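You operate a simulated robot arm through the tools that you are given. There is no shell and no other tool.

You are at the controls of a simulated robot arm. One attempt, no reset.

## Task
Clean the red dripper in the sonic bath on short.
Fine: let the bath run to its end; rinse the dripper and put it back on its own spot.
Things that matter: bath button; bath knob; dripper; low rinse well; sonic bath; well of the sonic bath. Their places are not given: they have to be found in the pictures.

Only the result counts: the job must be done as asked and must still hold three seconds after the hand-in. Knocking over, shifting, dropping, spilling or breaking anything else fails it.

## Robot
A 6-joint arm with a two-finger parallel gripper, fixed in place. Base frame: the origin is at the foot of the arm, x ahead of it, y to its left, z up; the work surface is at about z = 0. Readings come in mm, degrees, newtons and seconds.
With the tool pointing down near the work surface it reaches from about 140 to 580 mm from the base axis. Its first joint turns from -66.0 to 66.0 degrees. Payload 2.1 kg.
Tool frame: the origin (TCP) lies between the finger pads and is the grasp point; the fingertips stand 30 mm ahead of it; z points along the fingers, y is the line along which they close. The gripper opens to 94 mm. The fingers are 28 mm wide and 10 mm thick; the gripper's body (50 by 96 mm) begins 55 mm behind the TCP.
Orientation is that of the tool frame in the base frame, as [roll, pitch, yaw] about the fixed x, y, z axes, in that order (R = Rz(yaw) Ry(pitch) Rx(roll)). With the fingers straight down and closing along the base's y, the tool's x points along the base's -x, its y along +y and its z along -z.

## Interface
- The arm moves only by the tool nudge_tool. Its argument "plan" is a list of rows, each a list of 3 entries, a list of its own where there are three numbers: the shift along the tool's x, y, z in units of 20 mm (1.0 is 20 mm), then the turn, a rotation vector about the tool's x, y, z in units of 8 degrees (1.0 is 8 degrees), then the opening, from 0 (shut) to 1 (fully open). In form: [[[x, y, z], [wx, wy, wz], jaw], ...]. A call has 1 to 20 rows; each row shifts and turns the commanded pose from where the row before left it, along the tool's axes as they then stand. A call with a number of a shift or a turn outside -1 to 1 is refused whole. Each row takes 0.2 s and may step no farther than 50 mm and 8.6 degrees from the row before; otherwise, or with a gripper value out of range, the whole call is refused. A pose out of reach is approached as far as the arm can. The call stops where the force on the tool passes 40 N (or 10 N more than at its start, if that is more) or the arm is blocked; 0.2 s more then pass. Each finger travels about 72 mm/s and halts on what it meets, pressing with about 34 N; the grip force reading is that of the motor and also rises with nothing between the fingers. The clock runs only during rows and for 0.2 s after the last one: add rows that do not move to give the fingers time. The reply holds the time, the measured pose of the TCP, the force on the tool along the base axes, the opening and the grip force, in the units named above and with some noise, with the torque about the TCP (base axes, N m) and any sound that the robot's microphone picked up.
- Cameras (640 x 400 px; columns grow to the right, rows downward): "scene" is fixed at [47.7, -368.5, 505.2]; the picture's right is [0.75, -0.66, 0.00], its down [-0.28, -0.32, -0.90] and it looks along [0.60, 0.68, -0.43] (base axes); focal length 328 px, centre (320, 200). "wrist" rides on the gripper at [76, 14, -103] in the tool frame; the picture's right is [-0.18, 0.98, 0.00], its down [-0.75, -0.14, -0.64] and it looks along [-0.63, -0.12, 0.77] (tool axes); focal length 243 px, centre (320, 200).
- get_image(camera): a new picture of that camera. No time passes.
- probe_pixels(camera, pixels): for up to 12 pixels [column, row] of the newest picture of that camera ("zoom" is the newest enlarged one), the place [x, y, z] in the base frame of the surface seen there, good to about 2 mm, but the place of the scene camera against the robot may be out by one fixed shift of up to 25 mm in any direction. No time passes.
- close_up(camera, box): a new picture of the part [left, top, right, bottom] of that camera's present view, enlarged. No time passes.
- finish_job(): hands the job in; it is judged then, once.

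Open the gripper and draw the arm clear of the work before you hand the job in, unless the task says otherwise.

The tools are called after ">>>" as a command line: name --argument value ..., lists and objects as JSON in quotes. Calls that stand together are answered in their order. nudge_tool: Moves the arm, as the interface text tells. Its arguments: {"type":"object","properties":{"plan":{"type":"array","items":{"type":"array"}}},"required":["plan"]} The other tools are called the same way: get_image (camera) takes a picture; probe_pixels (camera, pixels) gives the place of the surface under pixels of a picture; close_up (camera, box) takes an enlarged picture of a part of a camera's view; finish_job () hands the job in.

At the start:

```text
t: 0.0
tcp_pos: [305.7, -8.1, 361.3]
tool_rot: [179.9, 0.1, -180.0]
wrist_force: [-1.0, -0.5, -0.4]
wrist_torque: [0.0, 0.01, -0.02]
finger_gap: 94.1
grip_force: 0.0
```

scene: 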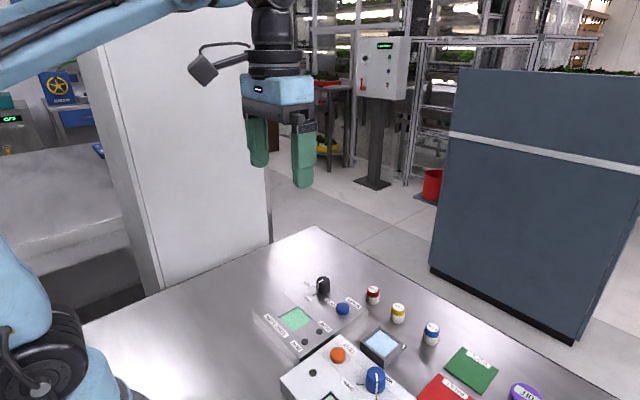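
wrist: 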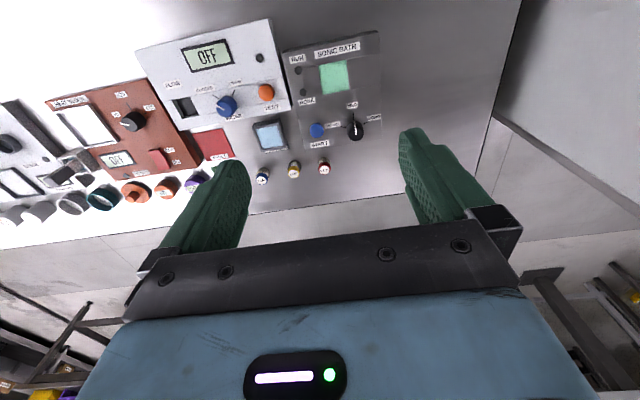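

The wrist view shows the sonic bath near pixel (335,85), with small drippers at (262,175), (293,168), (323,167). I'll enlarge that region and the scene's to read labels.

>>> close_up --camera "wrist" --box '[230, 20, 400, 200]'

>>> close_up --camera "scene" --box '[240, 260, 460, 400]'

```text
2.22 times, centred on (315, 110) of wrist
```

zoom: 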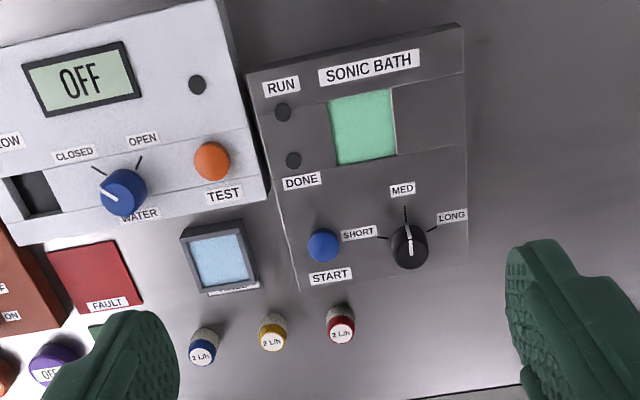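

```text
2.86 times, centred on (350, 330) of scene
```

zoom: 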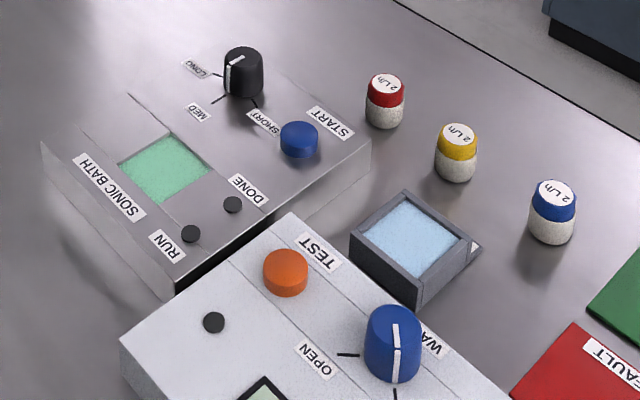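

The bath's knob (zoom 243,70), start button (299,139), green well (165,168), blue rinse well (410,240) and red dripper (385,100) are visible. I'll look closer at the knob and the rinse well label, and probe.

>>> close_up --camera "scene" --box '[295, 265, 385, 325]'

>>> close_up --camera "wrist" --box '[240, 100, 380, 190]'

>>> probe_pixels --camera "wrist" --pixels '[[323, 167], [323, 171], [293, 170], [262, 178], [316, 130], [354, 122], [333, 77], [269, 136], [315, 185], [340, 180], [303, 150], [375, 35]]'

>>> probe_pixels --camera "scene" --pixels '[[373, 290], [373, 296], [343, 305], [323, 280], [295, 318], [381, 345]]'

```text
6.67 times, centred on (340, 295) of scene
```

zoom: 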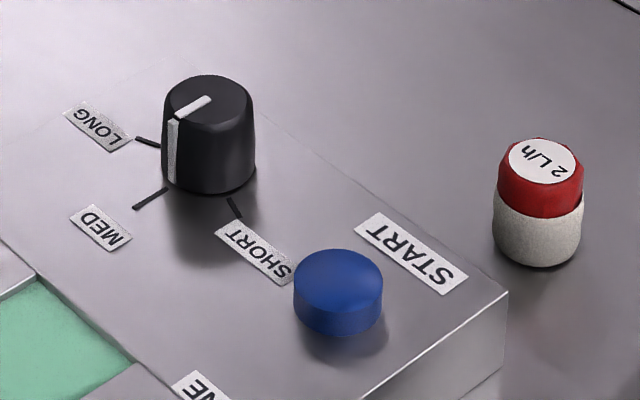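

```text
4.44 times, centred on (310, 145) of wrist
```

zoom: 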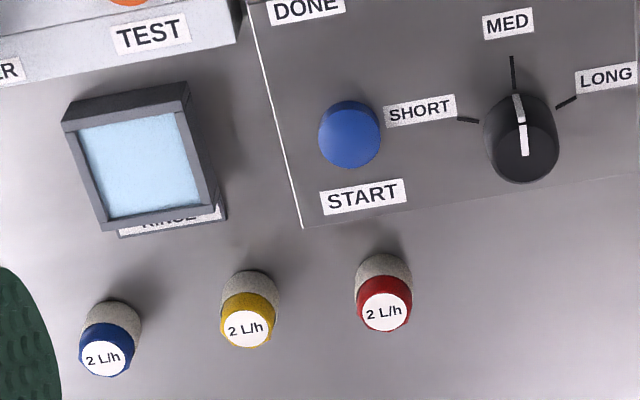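

```text
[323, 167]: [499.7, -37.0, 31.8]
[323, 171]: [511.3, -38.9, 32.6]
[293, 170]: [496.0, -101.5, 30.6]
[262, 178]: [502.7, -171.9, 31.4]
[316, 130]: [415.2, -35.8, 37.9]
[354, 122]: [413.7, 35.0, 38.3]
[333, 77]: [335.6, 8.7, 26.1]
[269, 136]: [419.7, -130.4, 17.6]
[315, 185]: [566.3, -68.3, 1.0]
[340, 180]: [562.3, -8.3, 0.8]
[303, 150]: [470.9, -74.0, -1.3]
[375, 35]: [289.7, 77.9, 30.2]
```

```text
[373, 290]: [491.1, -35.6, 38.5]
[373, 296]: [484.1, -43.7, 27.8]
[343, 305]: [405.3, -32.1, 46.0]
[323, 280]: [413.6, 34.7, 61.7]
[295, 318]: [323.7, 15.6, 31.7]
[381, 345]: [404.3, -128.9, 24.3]
```

The knob points to MED; SHORT lies toward -y. I'll check the rest of the table for other wells and probe bath geometry.

>>> close_up --camera "wrist" --box '[0, 20, 260, 220]'

>>> close_up --camera "scene" --box '[260, 280, 560, 400]'

>>> close_up --camera "wrist" --box '[275, 25, 395, 155]'

```text
2.00 times, centred on (130, 120) of wrist
```

zoom: 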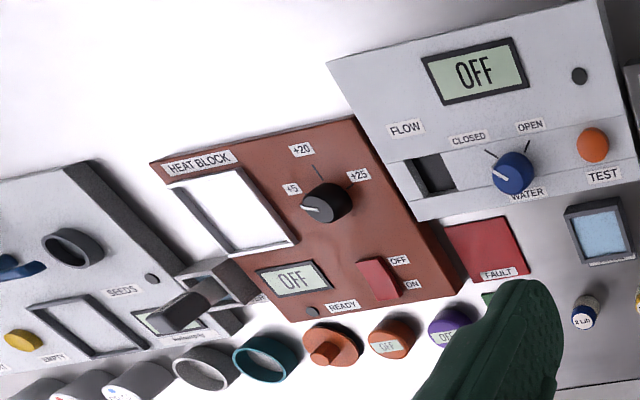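

```text
2.13 times, centred on (410, 340) of scene
```

zoom: 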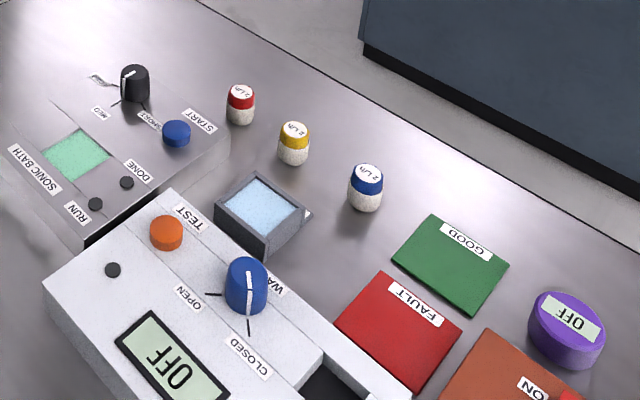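

```text
3.08 times, centred on (335, 90) of wrist
```

zoom: 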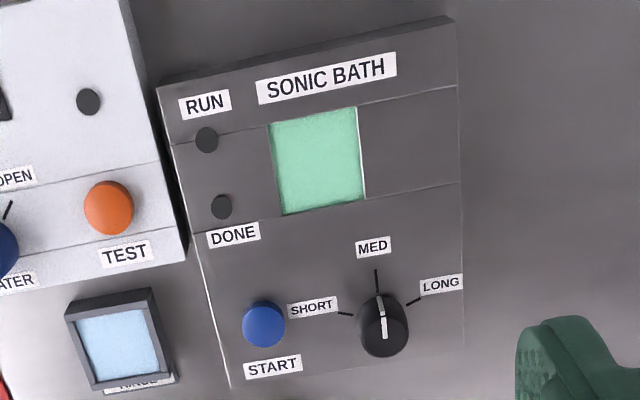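

Now I'll probe the last zoom for the bath's well corners, knob, ticks, button, rinse well rim and liquids.

>>> probe_pixels --camera "zoom" --pixels '[[274, 128], [352, 112], [358, 193], [287, 208], [316, 160], [264, 115], [368, 205], [376, 275], [343, 314], [416, 301], [384, 340], [382, 300]]'

>>> probe_pixels --camera "zoom" --pixels '[[263, 318], [263, 345], [70, 308], [152, 291], [95, 387], [173, 372], [120, 340], [165, 90], [452, 20], [460, 350], [235, 388], [220, 330]]'

```text
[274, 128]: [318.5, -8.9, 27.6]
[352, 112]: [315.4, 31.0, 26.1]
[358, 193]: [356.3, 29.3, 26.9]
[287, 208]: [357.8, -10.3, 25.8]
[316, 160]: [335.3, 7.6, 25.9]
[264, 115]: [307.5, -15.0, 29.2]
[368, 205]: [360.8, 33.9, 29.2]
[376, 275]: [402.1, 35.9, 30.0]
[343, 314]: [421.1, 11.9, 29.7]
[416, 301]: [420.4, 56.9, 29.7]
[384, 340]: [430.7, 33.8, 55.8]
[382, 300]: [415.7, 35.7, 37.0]
```

```text
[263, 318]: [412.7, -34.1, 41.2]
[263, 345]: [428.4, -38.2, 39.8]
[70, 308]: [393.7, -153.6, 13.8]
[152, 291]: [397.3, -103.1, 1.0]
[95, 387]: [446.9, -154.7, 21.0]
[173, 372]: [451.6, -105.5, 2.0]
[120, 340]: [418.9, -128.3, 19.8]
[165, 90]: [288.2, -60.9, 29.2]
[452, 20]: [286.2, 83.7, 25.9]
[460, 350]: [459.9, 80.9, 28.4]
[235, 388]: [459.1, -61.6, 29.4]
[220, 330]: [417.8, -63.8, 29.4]
```

Bath top is at z≈29.5, well spans x 312–360, y -13–33; knob at about (422,35), MED tick toward -x and SHORT tick toward -y (a 90° turn). I'll move above the knob to about z 150 for a better look.

>>> nudge_tool --plan '[[[-0.527, 0.196, 0.959], [0, 0, 0], 1], [[-0.527, 0.196, 0.959], [0, 0, 0], 1], [[-0.527, 0.196, 0.959], [0, 0, 0], 1], [[-0.527, 0.196, 0.959], [0, 0, 0], 1], [[-0.527, 0.196, 0.959], [0, 0, 0], 1], [[-0.527, 0.196, 0.959], [0, 0, 0], 1], [[-0.527, 0.196, 0.959], [0, 0, 0], 1], [[-0.527, 0.196, 0.959], [0, 0, 0], 1], [[-0.527, 0.196, 0.959], [0, 0, 0], 1], [[-0.527, 0.196, 0.959], [0, 0, 0], 1], [[-0.527, 0.196, 0.959], [0, 0, 0], 1], [[0, 0, 0], [0, 0, 0], 1]]'

>>> get_image --camera "wrist"

>>> get_image --camera "scene"

```text
t: 2.6
tcp_pos: [421.9, 34.2, 149.1]
tool_rot: [180.0, 0.0, 179.9]
wrist_force: [-0.4, -0.7, 0.3]
wrist_torque: [0.0, 0.02, -0.03]
finger_gap: 94.1
grip_force: 0.1
```

```text
taken
```

wrist: 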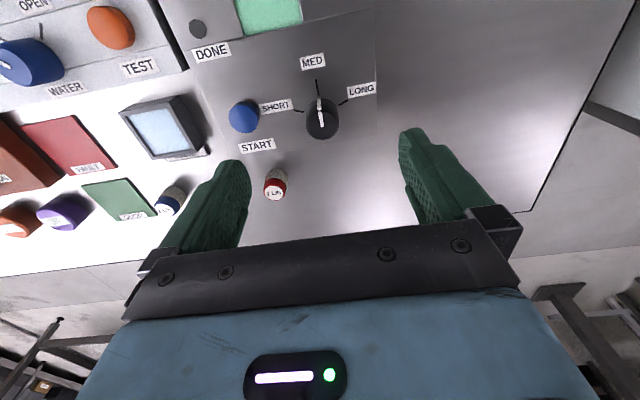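

```text
taken
```

scene: 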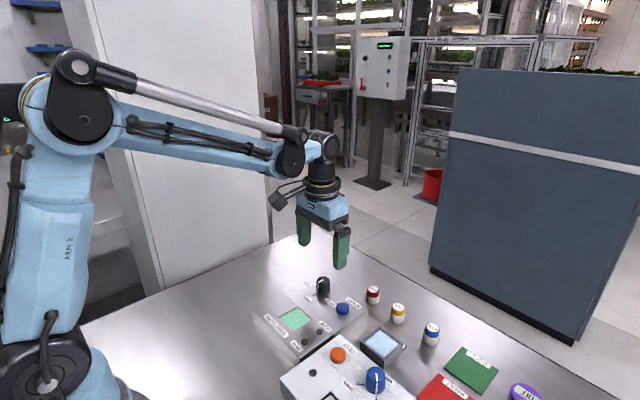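

The knob is at (322,118) in the wrist view and the red dripper at (275,185). I'll enlarge and probe them.

>>> close_up --camera "wrist" --box '[220, 40, 400, 210]'

```text
2.35 times, centred on (310, 125) of wrist
```

zoom: 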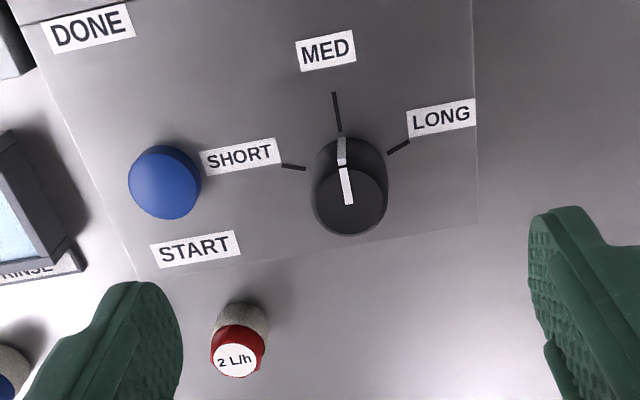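

Probing knob top edges, ticks, the button edges and the dripper cap.

>>> probe_pixels --camera "zoom" --pixels '[[320, 202], [382, 192], [352, 230], [346, 172], [349, 200], [337, 112], [292, 167], [399, 145], [334, 95], [284, 166], [408, 141], [341, 148]]'

>>> probe_pixels --camera "zoom" --pixels '[[162, 185], [132, 190], [193, 190], [160, 215], [165, 160], [236, 358], [214, 360], [257, 358], [236, 375], [238, 343], [222, 318], [266, 325]]'

```text
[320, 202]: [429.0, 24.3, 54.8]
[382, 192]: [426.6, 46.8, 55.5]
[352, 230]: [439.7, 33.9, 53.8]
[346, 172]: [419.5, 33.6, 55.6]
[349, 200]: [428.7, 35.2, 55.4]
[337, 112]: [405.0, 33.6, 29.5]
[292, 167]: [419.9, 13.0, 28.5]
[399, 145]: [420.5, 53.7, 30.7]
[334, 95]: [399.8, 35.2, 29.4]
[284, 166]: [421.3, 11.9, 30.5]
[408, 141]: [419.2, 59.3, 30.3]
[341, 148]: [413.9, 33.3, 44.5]
```

```text
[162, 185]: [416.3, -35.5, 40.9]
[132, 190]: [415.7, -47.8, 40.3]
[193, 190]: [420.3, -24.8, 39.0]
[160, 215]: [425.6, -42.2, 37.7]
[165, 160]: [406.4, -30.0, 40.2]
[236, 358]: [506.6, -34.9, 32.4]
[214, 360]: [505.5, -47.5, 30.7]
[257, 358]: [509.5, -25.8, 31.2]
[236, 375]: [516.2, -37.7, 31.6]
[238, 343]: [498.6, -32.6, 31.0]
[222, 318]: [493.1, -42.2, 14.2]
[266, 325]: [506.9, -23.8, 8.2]
```

The geometry works out: knob centre ≈(427.5,34.7), top z≈55, with ticks at ±71° from MED. I'll pre-turn the tool +35° about its z, centre over the knob and descend with jaws partly open.

>>> nudge_tool --plan '[[[-0.28, 0.025, 0], [0, 0, 0], 0.55], [[0, 0, 0], [0, 0, 0.875], 0.55], [[0, 0, 0], [0, 0, 0.875], 0.55], [[0, 0, 0], [0, 0, 0.875], 0.55], [[0, 0, 0], [0, 0, 0.875], 0.55], [[0, 0, 0], [0, 0, 0.875], 0.55], [[0, 0, 0.8], [0, 0, 0], 0.55], [[0, 0, 0.8], [0, 0, 0], 0.55], [[0, 0, 0], [0, 0, 0], 0.55]]'

>>> get_image --camera "wrist"

>>> close_up --camera "scene" --box '[260, 200, 440, 340]'

```text
t: 4.6
tcp_pos: [426.8, 34.0, 117.6]
tool_rot: [179.8, -0.1, 145.0]
wrist_force: [0.6, 0.3, 0.0]
wrist_torque: [-0.02, 0.01, -0.04]
finger_gap: 51.6
grip_force: 0.0
```

```text
taken
```

wrist: 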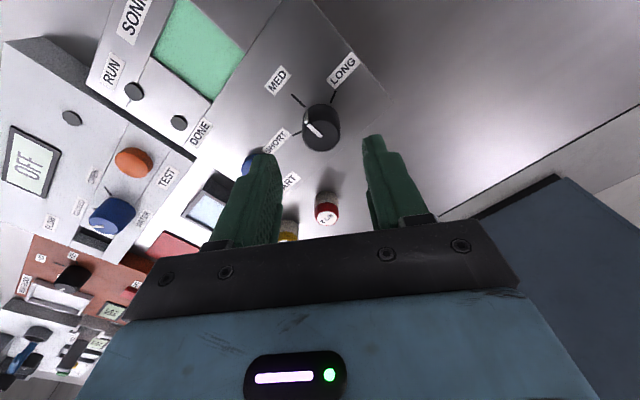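

```text
2.86 times, centred on (350, 270) of scene
```

zoom: 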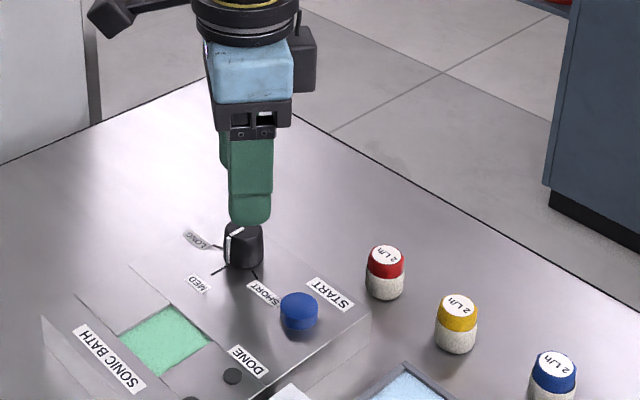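

The tool is centred over the knob (wrist view knob at (322,125) between fingers). Descending to TCP z≈66 in three rows.

>>> nudge_tool --plan '[[[0, 0, 0.86], [0, 0, 0], 0.55], [[0, 0, 0.86], [0, 0, 0], 0.55], [[0, 0, 0.86], [0, 0, 0], 0.55], [[0, 0, 0], [0, 0, 0], 0.55]]'

>>> get_image --camera "wrist"

>>> close_up --camera "scene" --box '[260, 200, 440, 340]'

```text
t: 5.6
tcp_pos: [428.9, 33.2, 65.9]
tool_rot: [179.9, 0.1, 145.0]
wrist_force: [-0.1, 0.2, -0.4]
wrist_torque: [0.02, 0.03, 0.02]
finger_gap: 51.5
grip_force: 0.0
```

```text
taken
```

wrist: 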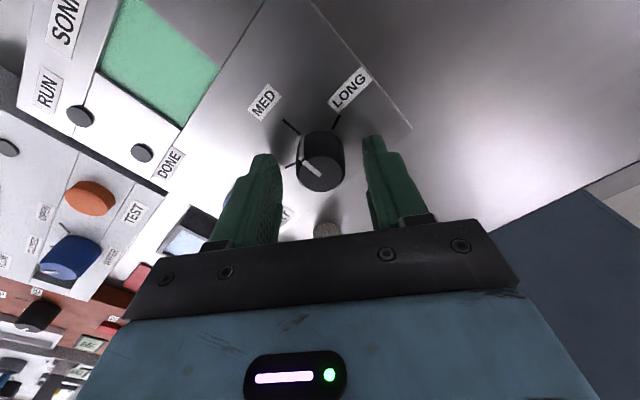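

```text
2.86 times, centred on (350, 270) of scene
```

zoom: 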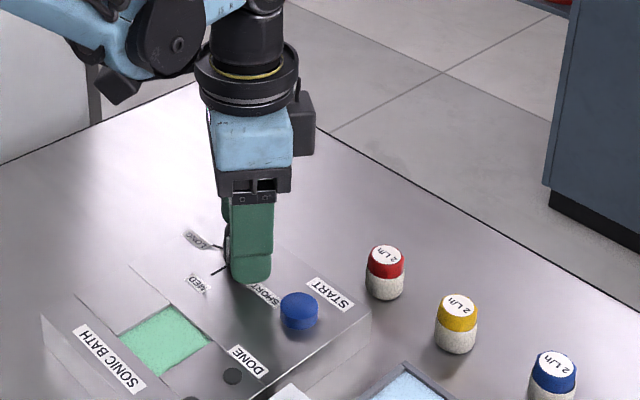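

Fingers straddle the knob in both views. Now closing on it, holding for a few rows.

>>> nudge_tool --plan '[[[0, 0, 0], [0, 0, 0], 0.2], [[0, 0, 0], [0, 0, 0], 0.2], [[0, 0, 0], [0, 0, 0], 0.2]]'

```text
t: 6.4
tcp_pos: [429.4, 36.4, 66.9]
tool_rot: [179.8, 0.0, 145.1]
wrist_force: [4.9, 5.0, -8.4]
wrist_torque: [0.19, -0.09, -0.05]
finger_gap: 28.4
grip_force: 44.8
```

The knob is gripped (gap 28.4 mm). Turning CCW seen from above (tool -z) about 70.6°.

>>> nudge_tool --plan '[[[0, 0, 0], [0, 0, -0.98], 0.2], [[0, 0, 0], [0, 0, -0.98], 0.2], [[0, 0, 0], [0, 0, -0.98], 0.2], [[0, 0, 0], [0, 0, -0.98], 0.2], [[0, 0, 0], [0, 0, -0.98], 0.2], [[0, 0, 0], [0, 0, -0.98], 0.2], [[0, 0, 0], [0, 0, -0.98], 0.2], [[0, 0, 0], [0, 0, -0.98], 0.2], [[0, 0, 0], [0, 0, -0.98], 0.2], [[0, 0, 0], [0, 0, 0], 0.2]]'

>>> get_image --camera "wrist"

>>> close_up --camera "scene" --box '[260, 200, 440, 340]'

```text
t: 8.6
tcp_pos: [428.5, 34.4, 67.3]
tool_rot: [-179.8, 0.4, -144.3]
wrist_force: [22.3, 0.2, 19.9]
wrist_torque: [-0.21, -0.43, -0.39]
finger_gap: 28.3
grip_force: 45.5
```

```text
taken
```

wrist: 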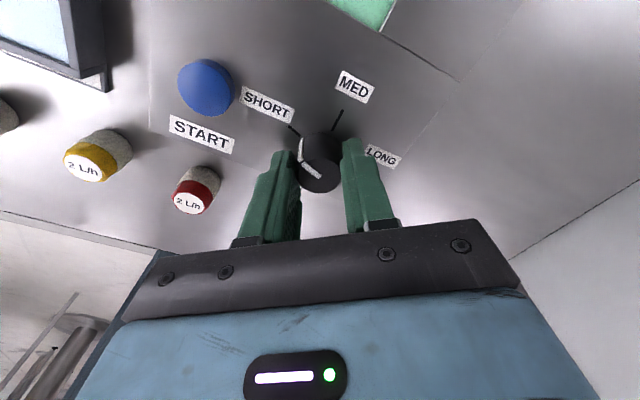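

```text
2.86 times, centred on (350, 270) of scene
```

zoom: 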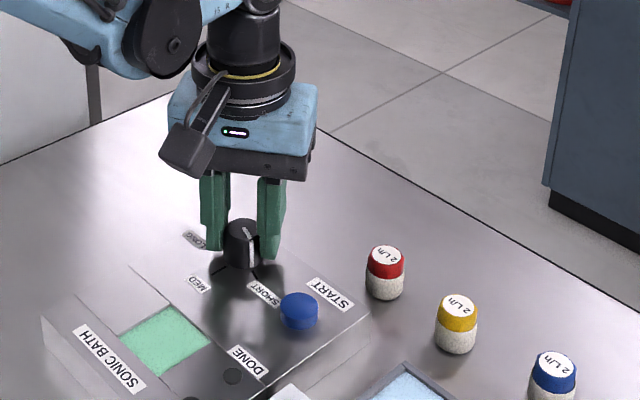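

The knob followed; its pointer now appears near the SHORT tick at (292,130). Releasing and lifting, then checking the pointer.

>>> nudge_tool --plan '[[[0, 0, 0], [0, 0, 0], 0.5], [[0, 0, 0], [0, 0, 0], 0.5], [[0, 0, -0.9], [0, 0, 0], 0.5], [[0, 0, -0.9], [0, 0, 0], 0.5], [[0, 0, -0.9], [0, 0, 0], 0.5], [[0, 0, 0], [0, 0, 0.875], 0.5], [[0, 0, 0], [0, 0, 0.875], 0.5], [[0, 0, 0], [0, 0, 0.875], 0.5], [[0, 0, 0], [0, 0, 0.9], 0.5], [[0, 0, 0], [0, 0, 0.92], 0.5], [[0, 0, 0], [0, 0, 0], 0.5]]'

>>> close_up --camera "wrist" --box '[240, 50, 400, 190]'

>>> close_up --camera "scene" --box '[295, 265, 385, 325]'

```text
t: 11.0
tcp_pos: [427.9, 36.2, 119.7]
tool_rot: [179.9, 0.2, 179.8]
wrist_force: [-0.1, -0.1, 0.5]
wrist_torque: [-0.03, 0.0, -0.04]
finger_gap: 47.3
grip_force: 0.2
```

```text
2.86 times, centred on (320, 120) of wrist
```

zoom: 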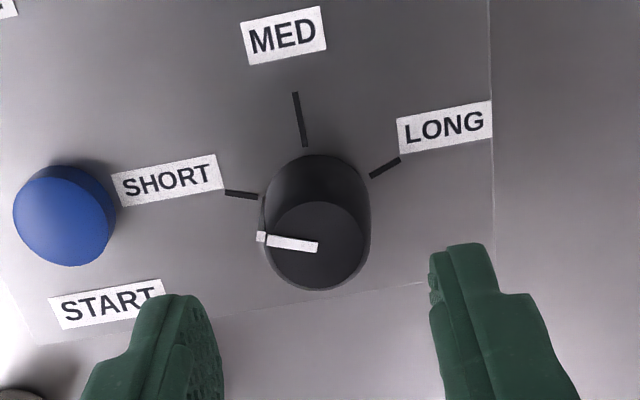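

```text
6.67 times, centred on (340, 295) of scene
```

zoom: 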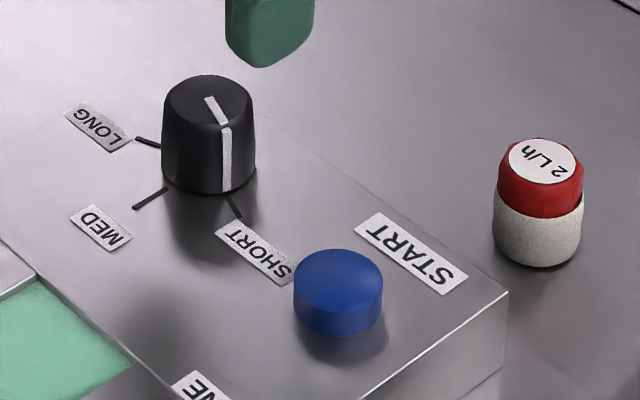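

The pointer now aligns with the SHORT tick in both views. Next I move above the bath's well to measure it before picking the dripper.

>>> nudge_tool --plan '[[[0.9, -0.26, 0], [0, 0, 0], 0.7], [[0.9, -0.26, 0], [0, 0, 0], 0.7], [[0.9, -0.26, 0], [0, 0, 0], 0.7], [[0.9, -0.26, 0], [0, 0, 0], 0.7], [[0.9, -0.26, 0], [0, 0, 0], 0.7], [[0, 0, 0], [0, 0, 0], 0.7]]'

>>> get_image --camera "wrist"

>>> close_up --camera "wrist" --box '[240, 40, 400, 180]'

```text
t: 12.4
tcp_pos: [338.1, 9.3, 121.1]
tool_rot: [179.9, 0.1, 180.0]
wrist_force: [-0.8, 0.5, 0.3]
wrist_torque: [-0.03, -0.02, -0.01]
finger_gap: 66.1
grip_force: 0.1
```

```text
taken
```

wrist: 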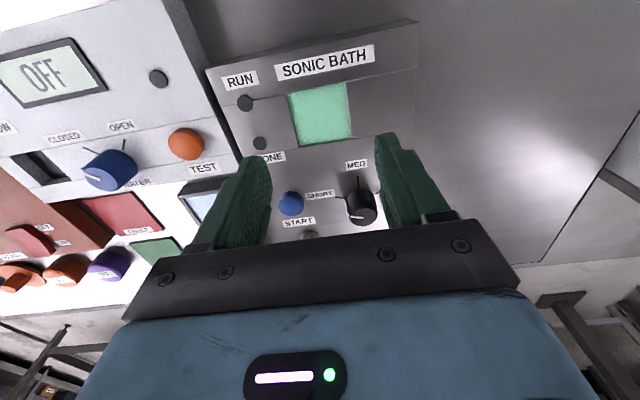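

```text
2.86 times, centred on (320, 110) of wrist
```

zoom: 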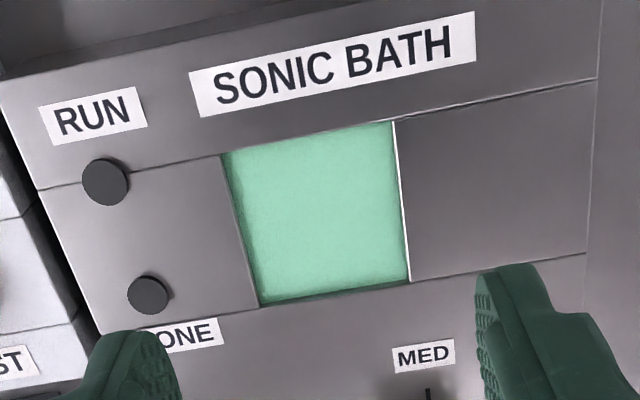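

The well opening measures about 45×46 mm, centred at (336.4,9.1), so fingers plus dripper won't fit inside; I'll grip the dripper high. Moving over to above the red dripper for a close look.

>>> nudge_tool --plan '[[[-0.845, -0.225, 0], [0, 0, 0], 0.7], [[-0.845, -0.225, 0], [0, 0, 0], 0.7], [[-0.845, -0.225, 0], [0, 0, 0], 0.7], [[-0.845, -0.225, 0], [0, 0, 0], 0.7], [[-0.845, -0.225, 0], [0, 0, 0], 0.7], [[-0.845, -0.225, 0], [0, 0, 0], 0.7], [[-0.845, -0.225, 0], [0, 0, 0], 0.7], [[-0.845, -0.225, 0], [0, 0, 0], 0.7], [[-0.845, -0.225, 0], [0, 0, 0], 0.7], [[-0.845, -0.225, 0], [0, 0, 0], 0.7], [[0, 0, 0], [0, 0, 0], 0.7]]'

>>> get_image --camera "wrist"

>>> close_up --camera "wrist" --box '[250, 50, 390, 170]'

>>> close_up --camera "scene" --box '[330, 240, 450, 330]'

```text
t: 14.8
tcp_pos: [507.6, -35.3, 119.3]
tool_rot: [180.0, 0.1, 180.0]
wrist_force: [-0.6, -0.3, -0.8]
wrist_torque: [-0.03, -0.01, -0.01]
finger_gap: 65.8
grip_force: 0.0
```

```text
taken
```

wrist: 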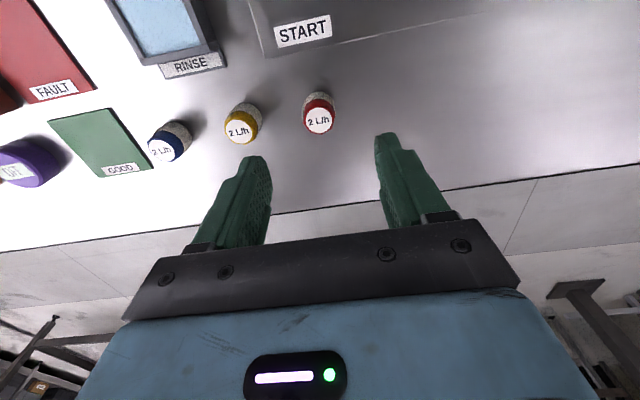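

```text
3.33 times, centred on (320, 110) of wrist
```

zoom: 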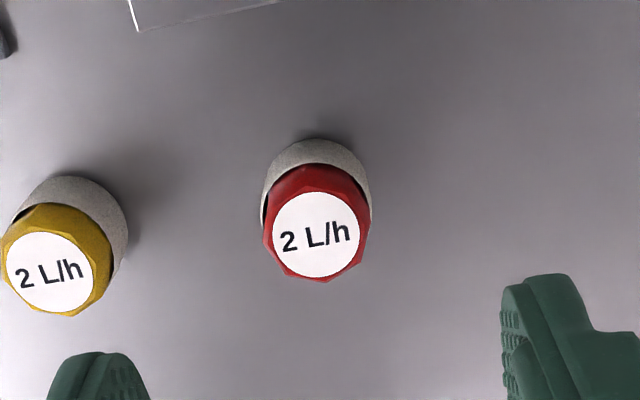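

```text
4.44 times, centred on (390, 285) of scene
```

zoom: 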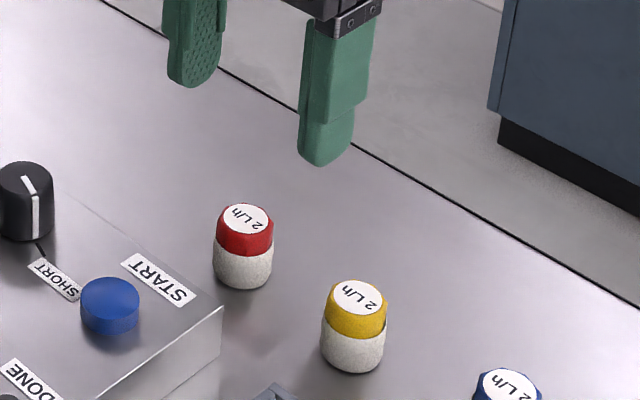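

The red dripper (cap ~26 mm wide, top z≈32) is centred at about (506.7,-36.5), right below the TCP. I'll narrow the jaws to 0.5 and descend to TCP z≈50 so only the top ~12 mm is gripped.

>>> nudge_tool --plan '[[[0, -0.02, 0], [0, 0, 0], 0.5], [[0, 0, 0.8], [0, 0, 0], 0.5], [[0, 0, 0.8], [0, 0, 0], 0.5], [[0, 0, 0.8], [0, 0, 0], 0.5], [[0, 0, 0.6], [0, 0, 0], 0.5], [[0, 0, 0.5], [0, 0, 0], 0.5], [[0, 0, 0], [0, 0, 0], 0.5]]'

>>> get_image --camera "wrist"

>>> close_up --camera "scene" --box '[330, 240, 450, 330]'

```text
t: 16.4
tcp_pos: [506.4, -36.1, 49.8]
tool_rot: [179.9, 0.1, -180.0]
wrist_force: [0.1, -1.0, 0.1]
wrist_torque: [0.0, -0.03, 0.04]
finger_gap: 47.0
grip_force: 0.1
```

```text
taken
```

wrist: 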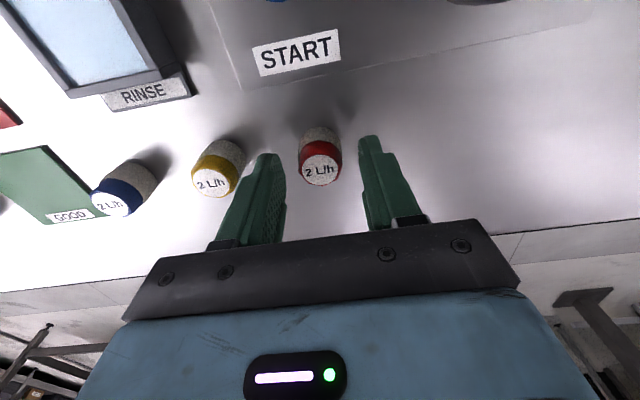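

```text
4.44 times, centred on (390, 285) of scene
```

zoom: 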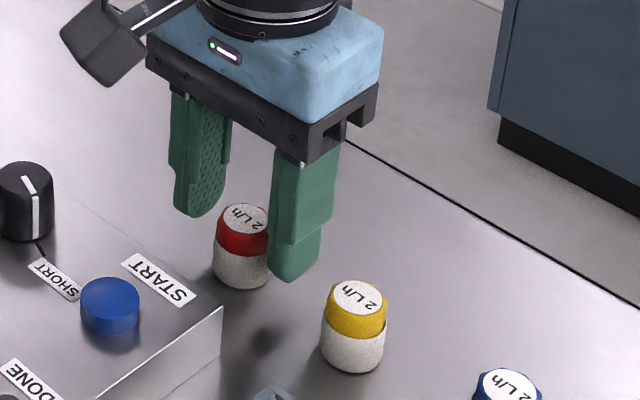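

The dripper's cap sits midway between the fingertips (wrist view (320,165)). Closing gently and watching the gap.

>>> nudge_tool --plan '[[[0, 0, 0], [0, 0, 0], 0.2], [[0, 0, 0], [0, 0, 0], 0.2], [[0, 0, 0], [0, 0, 0], 0.2]]'

>>> get_image --camera "wrist"

>>> close_up --camera "scene" --box '[330, 240, 450, 330]'

```text
t: 17.2
tcp_pos: [506.0, -35.4, 49.9]
tool_rot: [179.9, 0.1, -180.0]
wrist_force: [-1.0, 0.5, -0.1]
wrist_torque: [0.04, 0.01, -0.02]
finger_gap: 23.9
grip_force: 34.4
```

```text
taken
```

wrist: 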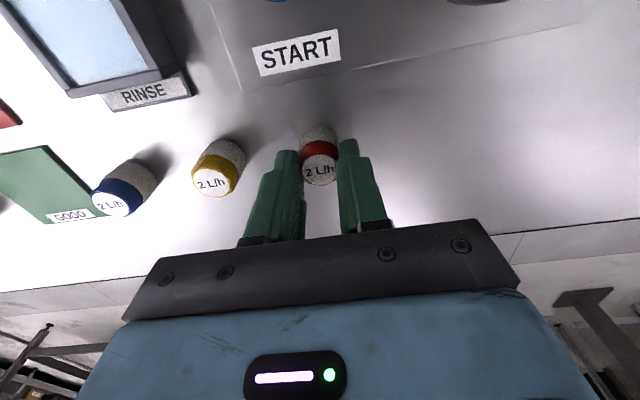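

```text
4.44 times, centred on (390, 285) of scene
```

zoom: 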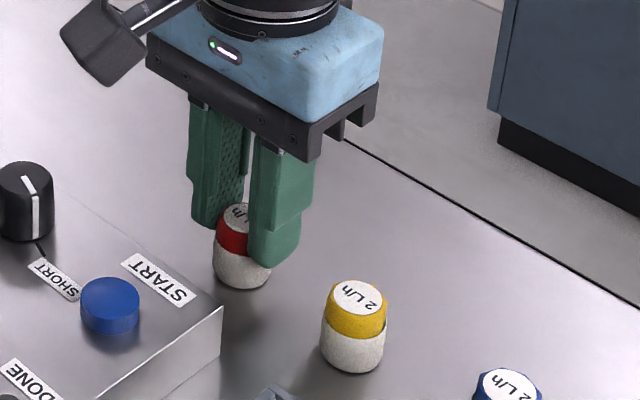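

The dripper is held (gap 23.9 mm, 34 N). Lifting 80 mm straight up and checking it comes along.

>>> nudge_tool --plan '[[[0, 0, -0.4], [0, 0, 0], 0.2], [[0, 0, -0.9], [0, 0, 0], 0.2], [[0, 0, -0.9], [0, 0, 0], 0.2], [[0, 0, -0.9], [0, 0, 0], 0.2], [[0, 0, -0.9], [0, 0, 0], 0.2], [[0, 0, 0], [0, 0, 0], 0.2]]'

>>> get_image --camera "wrist"

>>> close_up --camera "scene" --box '[330, 210, 450, 300]'

```text
t: 18.6
tcp_pos: [506.6, -35.7, 131.0]
tool_rot: [179.9, 0.1, -179.9]
wrist_force: [-0.4, 0.1, -0.1]
wrist_torque: [0.0, 0.02, 0.02]
finger_gap: 23.6
grip_force: 33.7
```

```text
taken
```

wrist: 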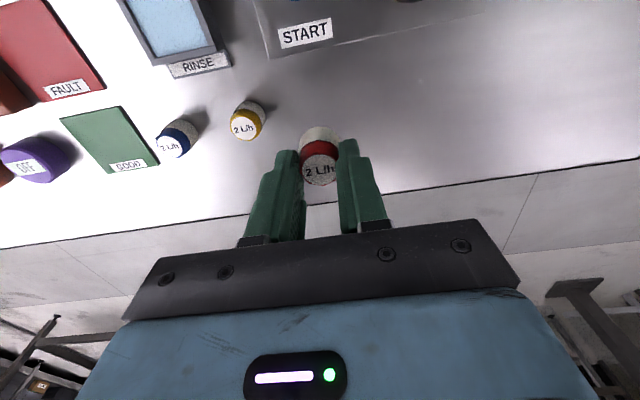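

```text
4.44 times, centred on (390, 255) of scene
```

zoom: 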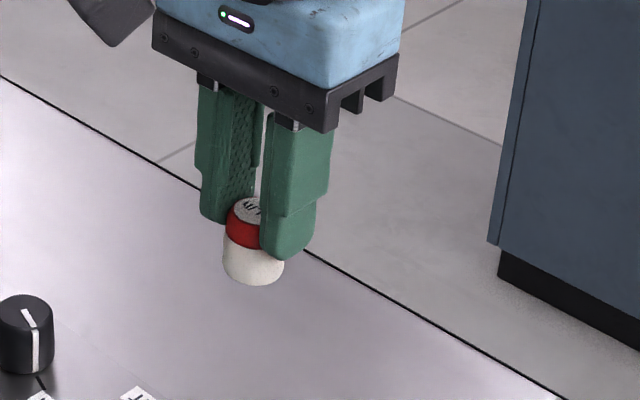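

The dripper is lifted cleanly and there's no mark left on its spot. Moving it over the bath's well at this height.

>>> nudge_tool --plan '[[[0.8515, 0.227, 0], [0, 0, 0], 0.2], [[0.8515, 0.227, 0], [0, 0, 0], 0.2], [[0.8515, 0.227, 0], [0, 0, 0], 0.2], [[0.8515, 0.227, 0], [0, 0, 0], 0.2], [[0.8515, 0.227, 0], [0, 0, 0], 0.2], [[0.8515, 0.227, 0], [0, 0, 0], 0.2], [[0.8515, 0.227, 0], [0, 0, 0], 0.2], [[0.8515, 0.227, 0], [0, 0, 0], 0.2], [[0.8515, 0.227, 0], [0, 0, 0], 0.2], [[0.8515, 0.227, 0], [0, 0, 0], 0.2], [[0, 0, 0], [0, 0, 0], 0.2]]'

>>> get_image --camera "wrist"

>>> close_up --camera "scene" --box '[230, 230, 380, 340]'

```text
t: 21.0
tcp_pos: [335.2, 9.0, 130.8]
tool_rot: [180.0, 0.1, -180.0]
wrist_force: [-0.3, 0.6, 0.6]
wrist_torque: [0.02, 0.02, 0.01]
finger_gap: 23.6
grip_force: 34.0
```

```text
taken
```

wrist: 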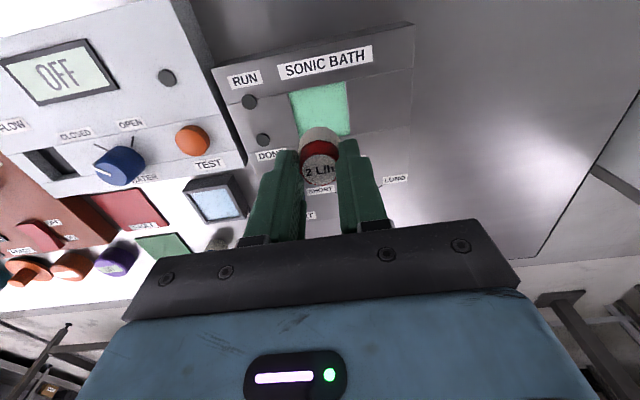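

```text
3.64 times, centred on (305, 285) of scene
```

zoom: 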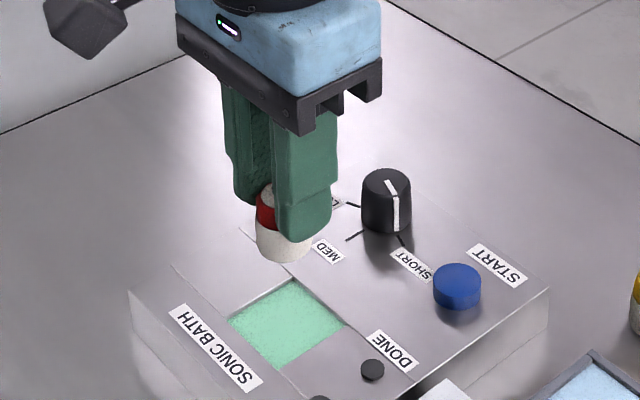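

Over the well now at (335.2,9.0). Descending 42 mm so the dripper's bottom is ~9 mm above the rim, then checking alignment.

>>> nudge_tool --plan '[[[0, 0, 0.7], [0, 0, 0], 0.2], [[0, 0, 0.7], [0, 0, 0], 0.2], [[0, 0, 0.7], [0, 0, 0], 0.2], [[0, 0, 0], [0, 0, 0], 0.2]]'

>>> close_up --camera "wrist" --box '[250, 50, 410, 190]'

>>> close_up --camera "scene" --box '[250, 270, 340, 340]'

```text
t: 22.0
tcp_pos: [335.6, 8.1, 87.1]
tool_rot: [180.0, 0.1, 180.0]
wrist_force: [-0.2, -0.3, -0.3]
wrist_torque: [-0.03, 0.03, -0.03]
finger_gap: 23.8
grip_force: 33.9
```

```text
2.86 times, centred on (330, 120) of wrist
```

zoom: 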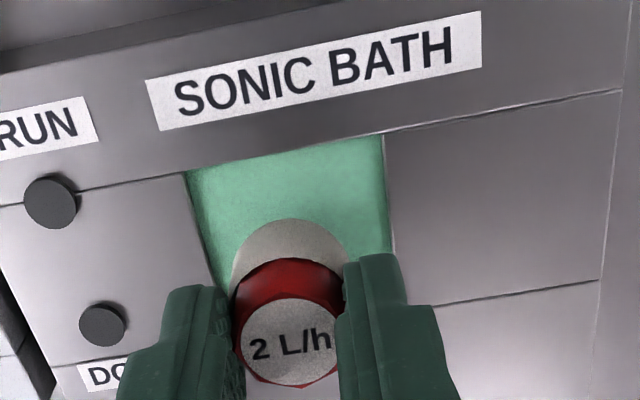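

```text
5.71 times, centred on (295, 305) of scene
```

zoom: 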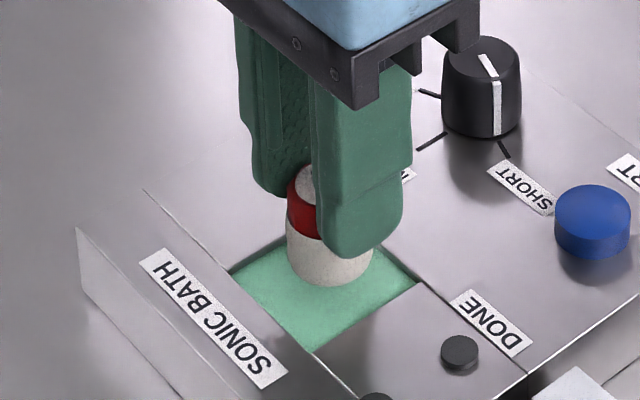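

Alignment looks right. Lowering in small steps, watching for contact force.

>>> nudge_tool --plan '[[[0, 0, 0.4], [0, 0, 0], 0.2], [[0, 0, 0.35], [0, 0, 0], 0.2], [[0, 0, 0], [0, 0, 0], 0.2]]'

>>> close_up --camera "wrist" --box '[250, 50, 410, 190]'

>>> close_up --camera "scene" --box '[250, 270, 340, 340]'

```text
t: 22.8
tcp_pos: [336.2, 8.1, 72.0]
tool_rot: [179.9, 0.1, -180.0]
wrist_force: [0.1, 0.2, 0.7]
wrist_torque: [0.03, 0.01, -0.03]
finger_gap: 23.7
grip_force: 34.5
```

```text
2.86 times, centred on (330, 120) of wrist
```

zoom: 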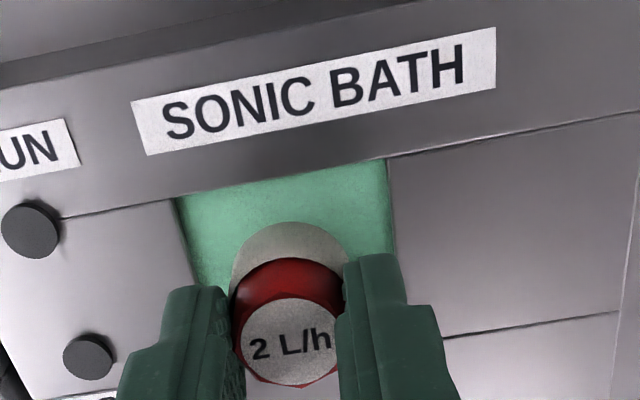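

```text
5.71 times, centred on (295, 305) of scene
```

zoom: 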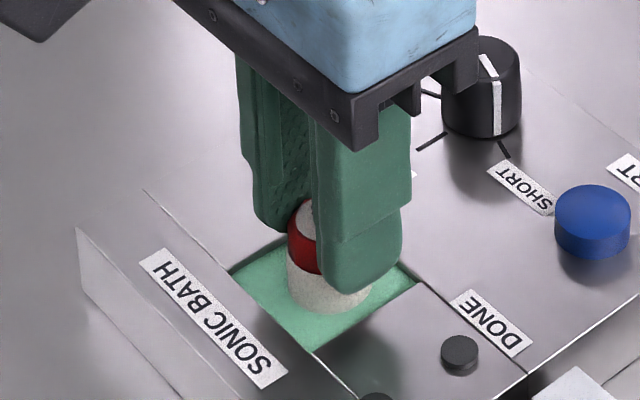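

The dripper's bottom is now below the rim with no contact. Lowering 10 mm more in two small rows (fingertips to ≈z 32).

>>> nudge_tool --plan '[[[0, 0, 0.25], [0, 0, 0], 0.2], [[0, 0, 0.25], [0, 0, 0], 0.2], [[0, 0, 0], [0, 0, 0], 0.2]]'

>>> close_up --camera "wrist" --box '[250, 50, 410, 190]'

>>> close_up --camera "scene" --box '[250, 270, 340, 340]'

```text
t: 23.6
tcp_pos: [336.3, 8.7, 62.7]
tool_rot: [179.9, 0.1, 180.0]
wrist_force: [1.2, -1.1, 9.2]
wrist_torque: [-0.09, -0.05, -0.03]
finger_gap: 24.0
grip_force: 34.0
```

```text
2.86 times, centred on (330, 120) of wrist
```

zoom: 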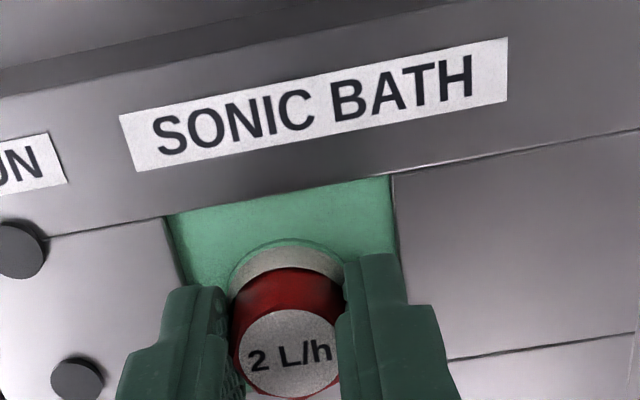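

```text
5.71 times, centred on (295, 305) of scene
```

zoom: 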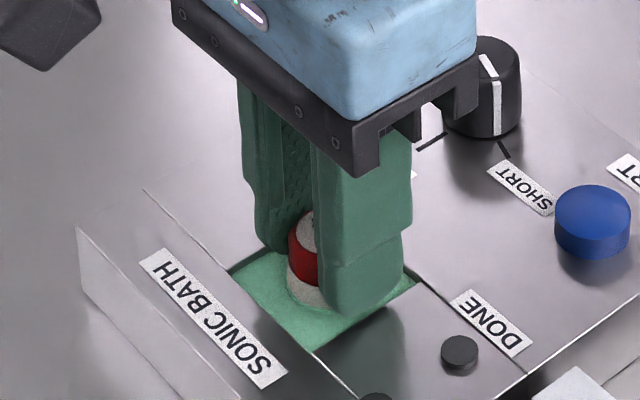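

A 9 N contact shows the dripper standing on the well floor (~z 13), with fingertips ~3 mm above the panel. Releasing and lifting straight up.

>>> nudge_tool --plan '[[[0, 0, 0], [0, 0, 0], 0.45], [[0, 0, 0], [0, 0, 0], 0.45], [[0, 0, 0], [0, 0, 0], 0.45], [[0, 0, -0.3], [0, 0, 0], 0.45], [[0, 0, -0.8], [0, 0, 0], 0.45], [[0, 0, -0.9], [0, 0, 0], 0.45], [[0, 0, -0.9], [0, 0, 0], 0.45], [[0, 0, 0], [0, 0, 0], 0.45]]'

>>> get_image --camera "wrist"

>>> close_up --camera "scene" --box '[250, 250, 380, 350]'

```text
t: 25.4
tcp_pos: [336.0, 9.5, 122.9]
tool_rot: [179.9, 0.2, -179.9]
wrist_force: [-0.7, -0.1, 0.2]
wrist_torque: [0.02, 0.03, 0.06]
finger_gap: 42.4
grip_force: 0.1
```

```text
taken
```

wrist: 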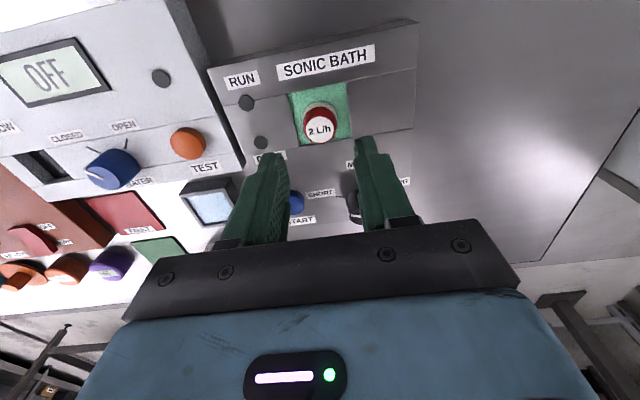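

```text
4.00 times, centred on (315, 300) of scene
```

zoom: 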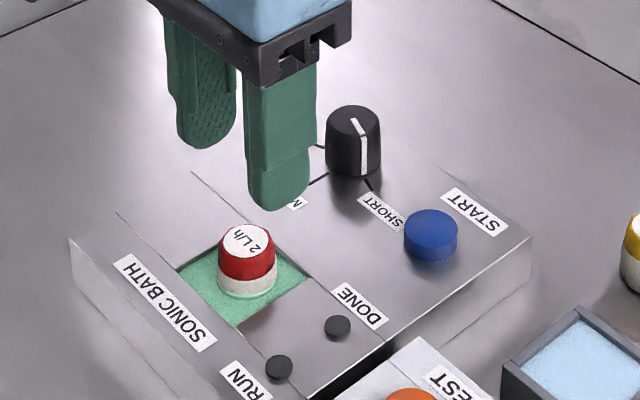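

The dripper stands upright centred in the well. Next: close the fingers and move above the START button at ≈(415.5,-35), descending to fingertips ~10 mm above it.

>>> nudge_tool --plan '[[[-0.791, -0.44, 0], [0, 0, 0], 0], [[-0.791, -0.44, 0], [0, 0, 0], 0], [[-0.791, -0.44, 0], [0, 0, 0], 0], [[-0.791, -0.44, 0], [0, 0, 0], 0], [[-0.791, -0.44, 0], [0, 0, 0], 0], [[0, 0, 0.7], [0, 0, 0], 0], [[0, 0, 0.7], [0, 0, 0], 0], [[0, 0, 0.6], [0, 0, 0], 0], [[0, 0, 0], [0, 0, 0], 0]]'

>>> get_image --camera "wrist"

>>> close_up --camera "scene" --box '[250, 250, 380, 350]'

```text
t: 27.4
tcp_pos: [415.9, -34.6, 81.3]
tool_rot: [180.0, 0.1, -180.0]
wrist_force: [0.2, 1.0, -0.1]
wrist_torque: [-0.01, -0.01, 0.02]
finger_gap: 0.0
grip_force: 32.6
```

```text
taken
```

wrist: 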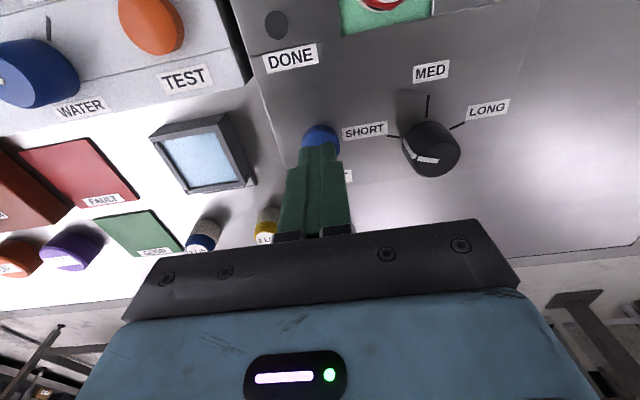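

```text
4.00 times, centred on (315, 300) of scene
```

zoom: 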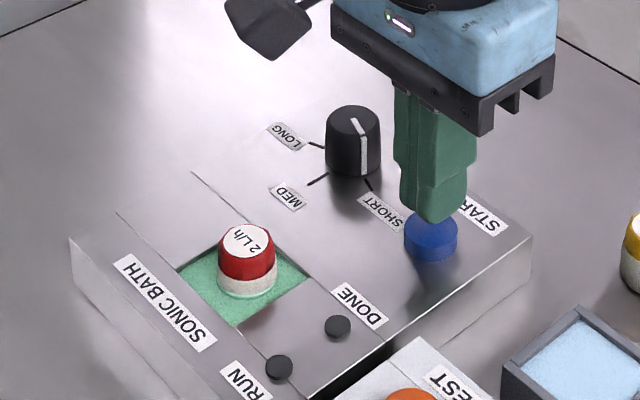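

Fingers are centred over the blue button. Pressing down gradually, about 14 mm total, watching force and sound.

>>> nudge_tool --plan '[[[0, 0, 0.4], [0, 0, 0], 0], [[0, 0, 0.15], [0, 0, 0], 0], [[0, 0, 0.1], [0, 0, 0], 0], [[0, 0, 0.1], [0, 0, 0], 0]]'

>>> get_image --camera "wrist"

>>> close_up --camera "scene" --box '[250, 250, 380, 350]'

```text
t: 28.4
tcp_pos: [415.3, -34.5, 66.1]
tool_rot: [179.9, 0.1, -179.9]
wrist_force: [-0.4, 1.3, 4.1]
wrist_torque: [0.0, 0.01, -0.02]
finger_gap: 0.2
grip_force: 33.1
heard: click
```

```text
taken
```

wrist: 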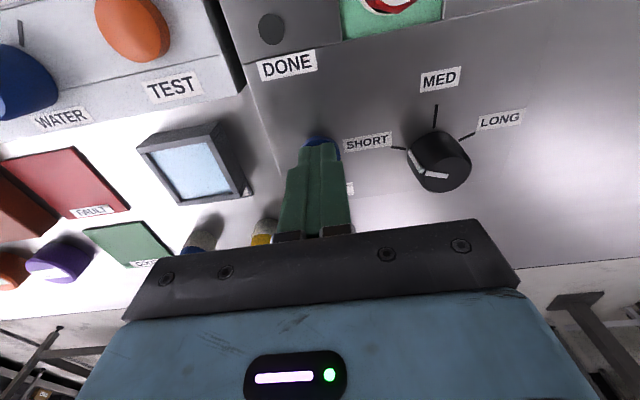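

```text
4.00 times, centred on (315, 300) of scene
```

zoom: 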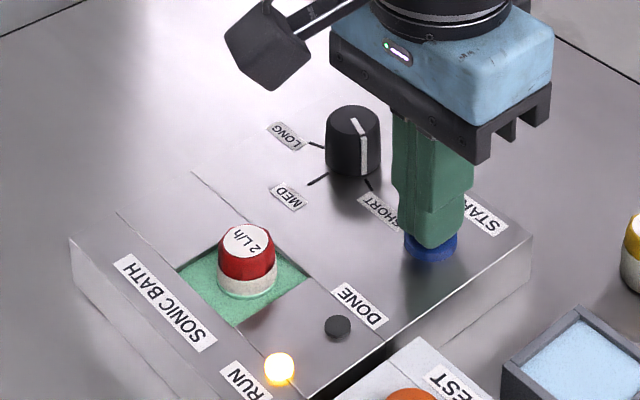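

A click was heard and the RUN lamp is lit. Lifting off and returning above the well, then waiting for the bath to finish.

>>> nudge_tool --plan '[[[0, 0, -0.9], [0, 0, 0], 0], [[0, 0, -0.9], [0, 0, 0], 0], [[0, 0, -0.9], [0, 0, 0], 0], [[0.791, 0.44, 0], [0, 0, 0], 0.45], [[0.791, 0.44, 0], [0, 0, 0], 0.45], [[0.791, 0.44, 0], [0, 0, 0], 0.45], [[0.791, 0.44, 0], [0, 0, 0], 0.45], [[0.791, 0.44, 0], [0, 0, 0], 0.45], [[0, 0, 0], [0, 0, 0], 0.45]]'

>>> get_image --camera "wrist"

>>> close_up --camera "scene" --box '[250, 250, 380, 350]'

```text
t: 30.4
tcp_pos: [336.2, 10.0, 120.1]
tool_rot: [179.9, 0.1, 180.0]
wrist_force: [-0.2, -0.8, 0.2]
wrist_torque: [0.03, 0.04, -0.03]
finger_gap: 42.0
grip_force: 0.1
```

```text
taken
```

wrist: 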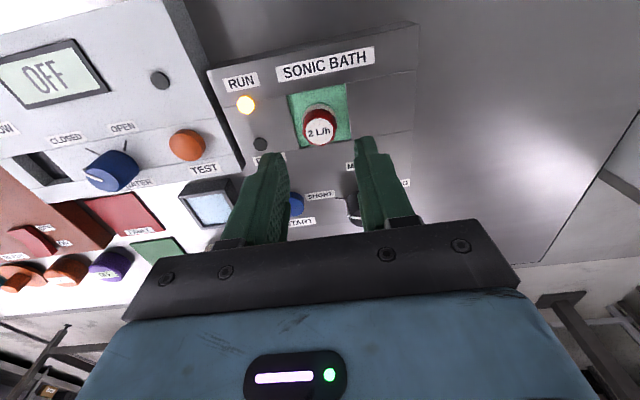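

```text
4.00 times, centred on (315, 300) of scene
```

zoom: 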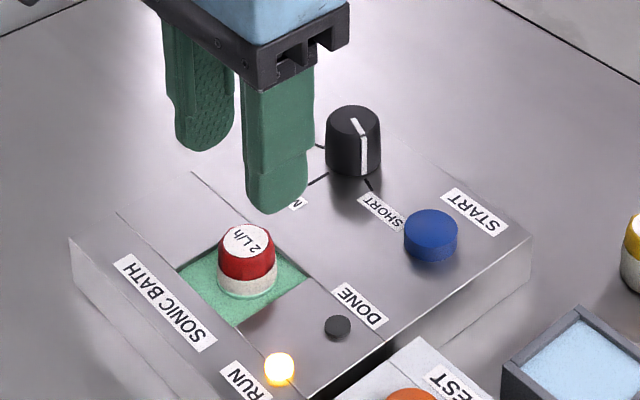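

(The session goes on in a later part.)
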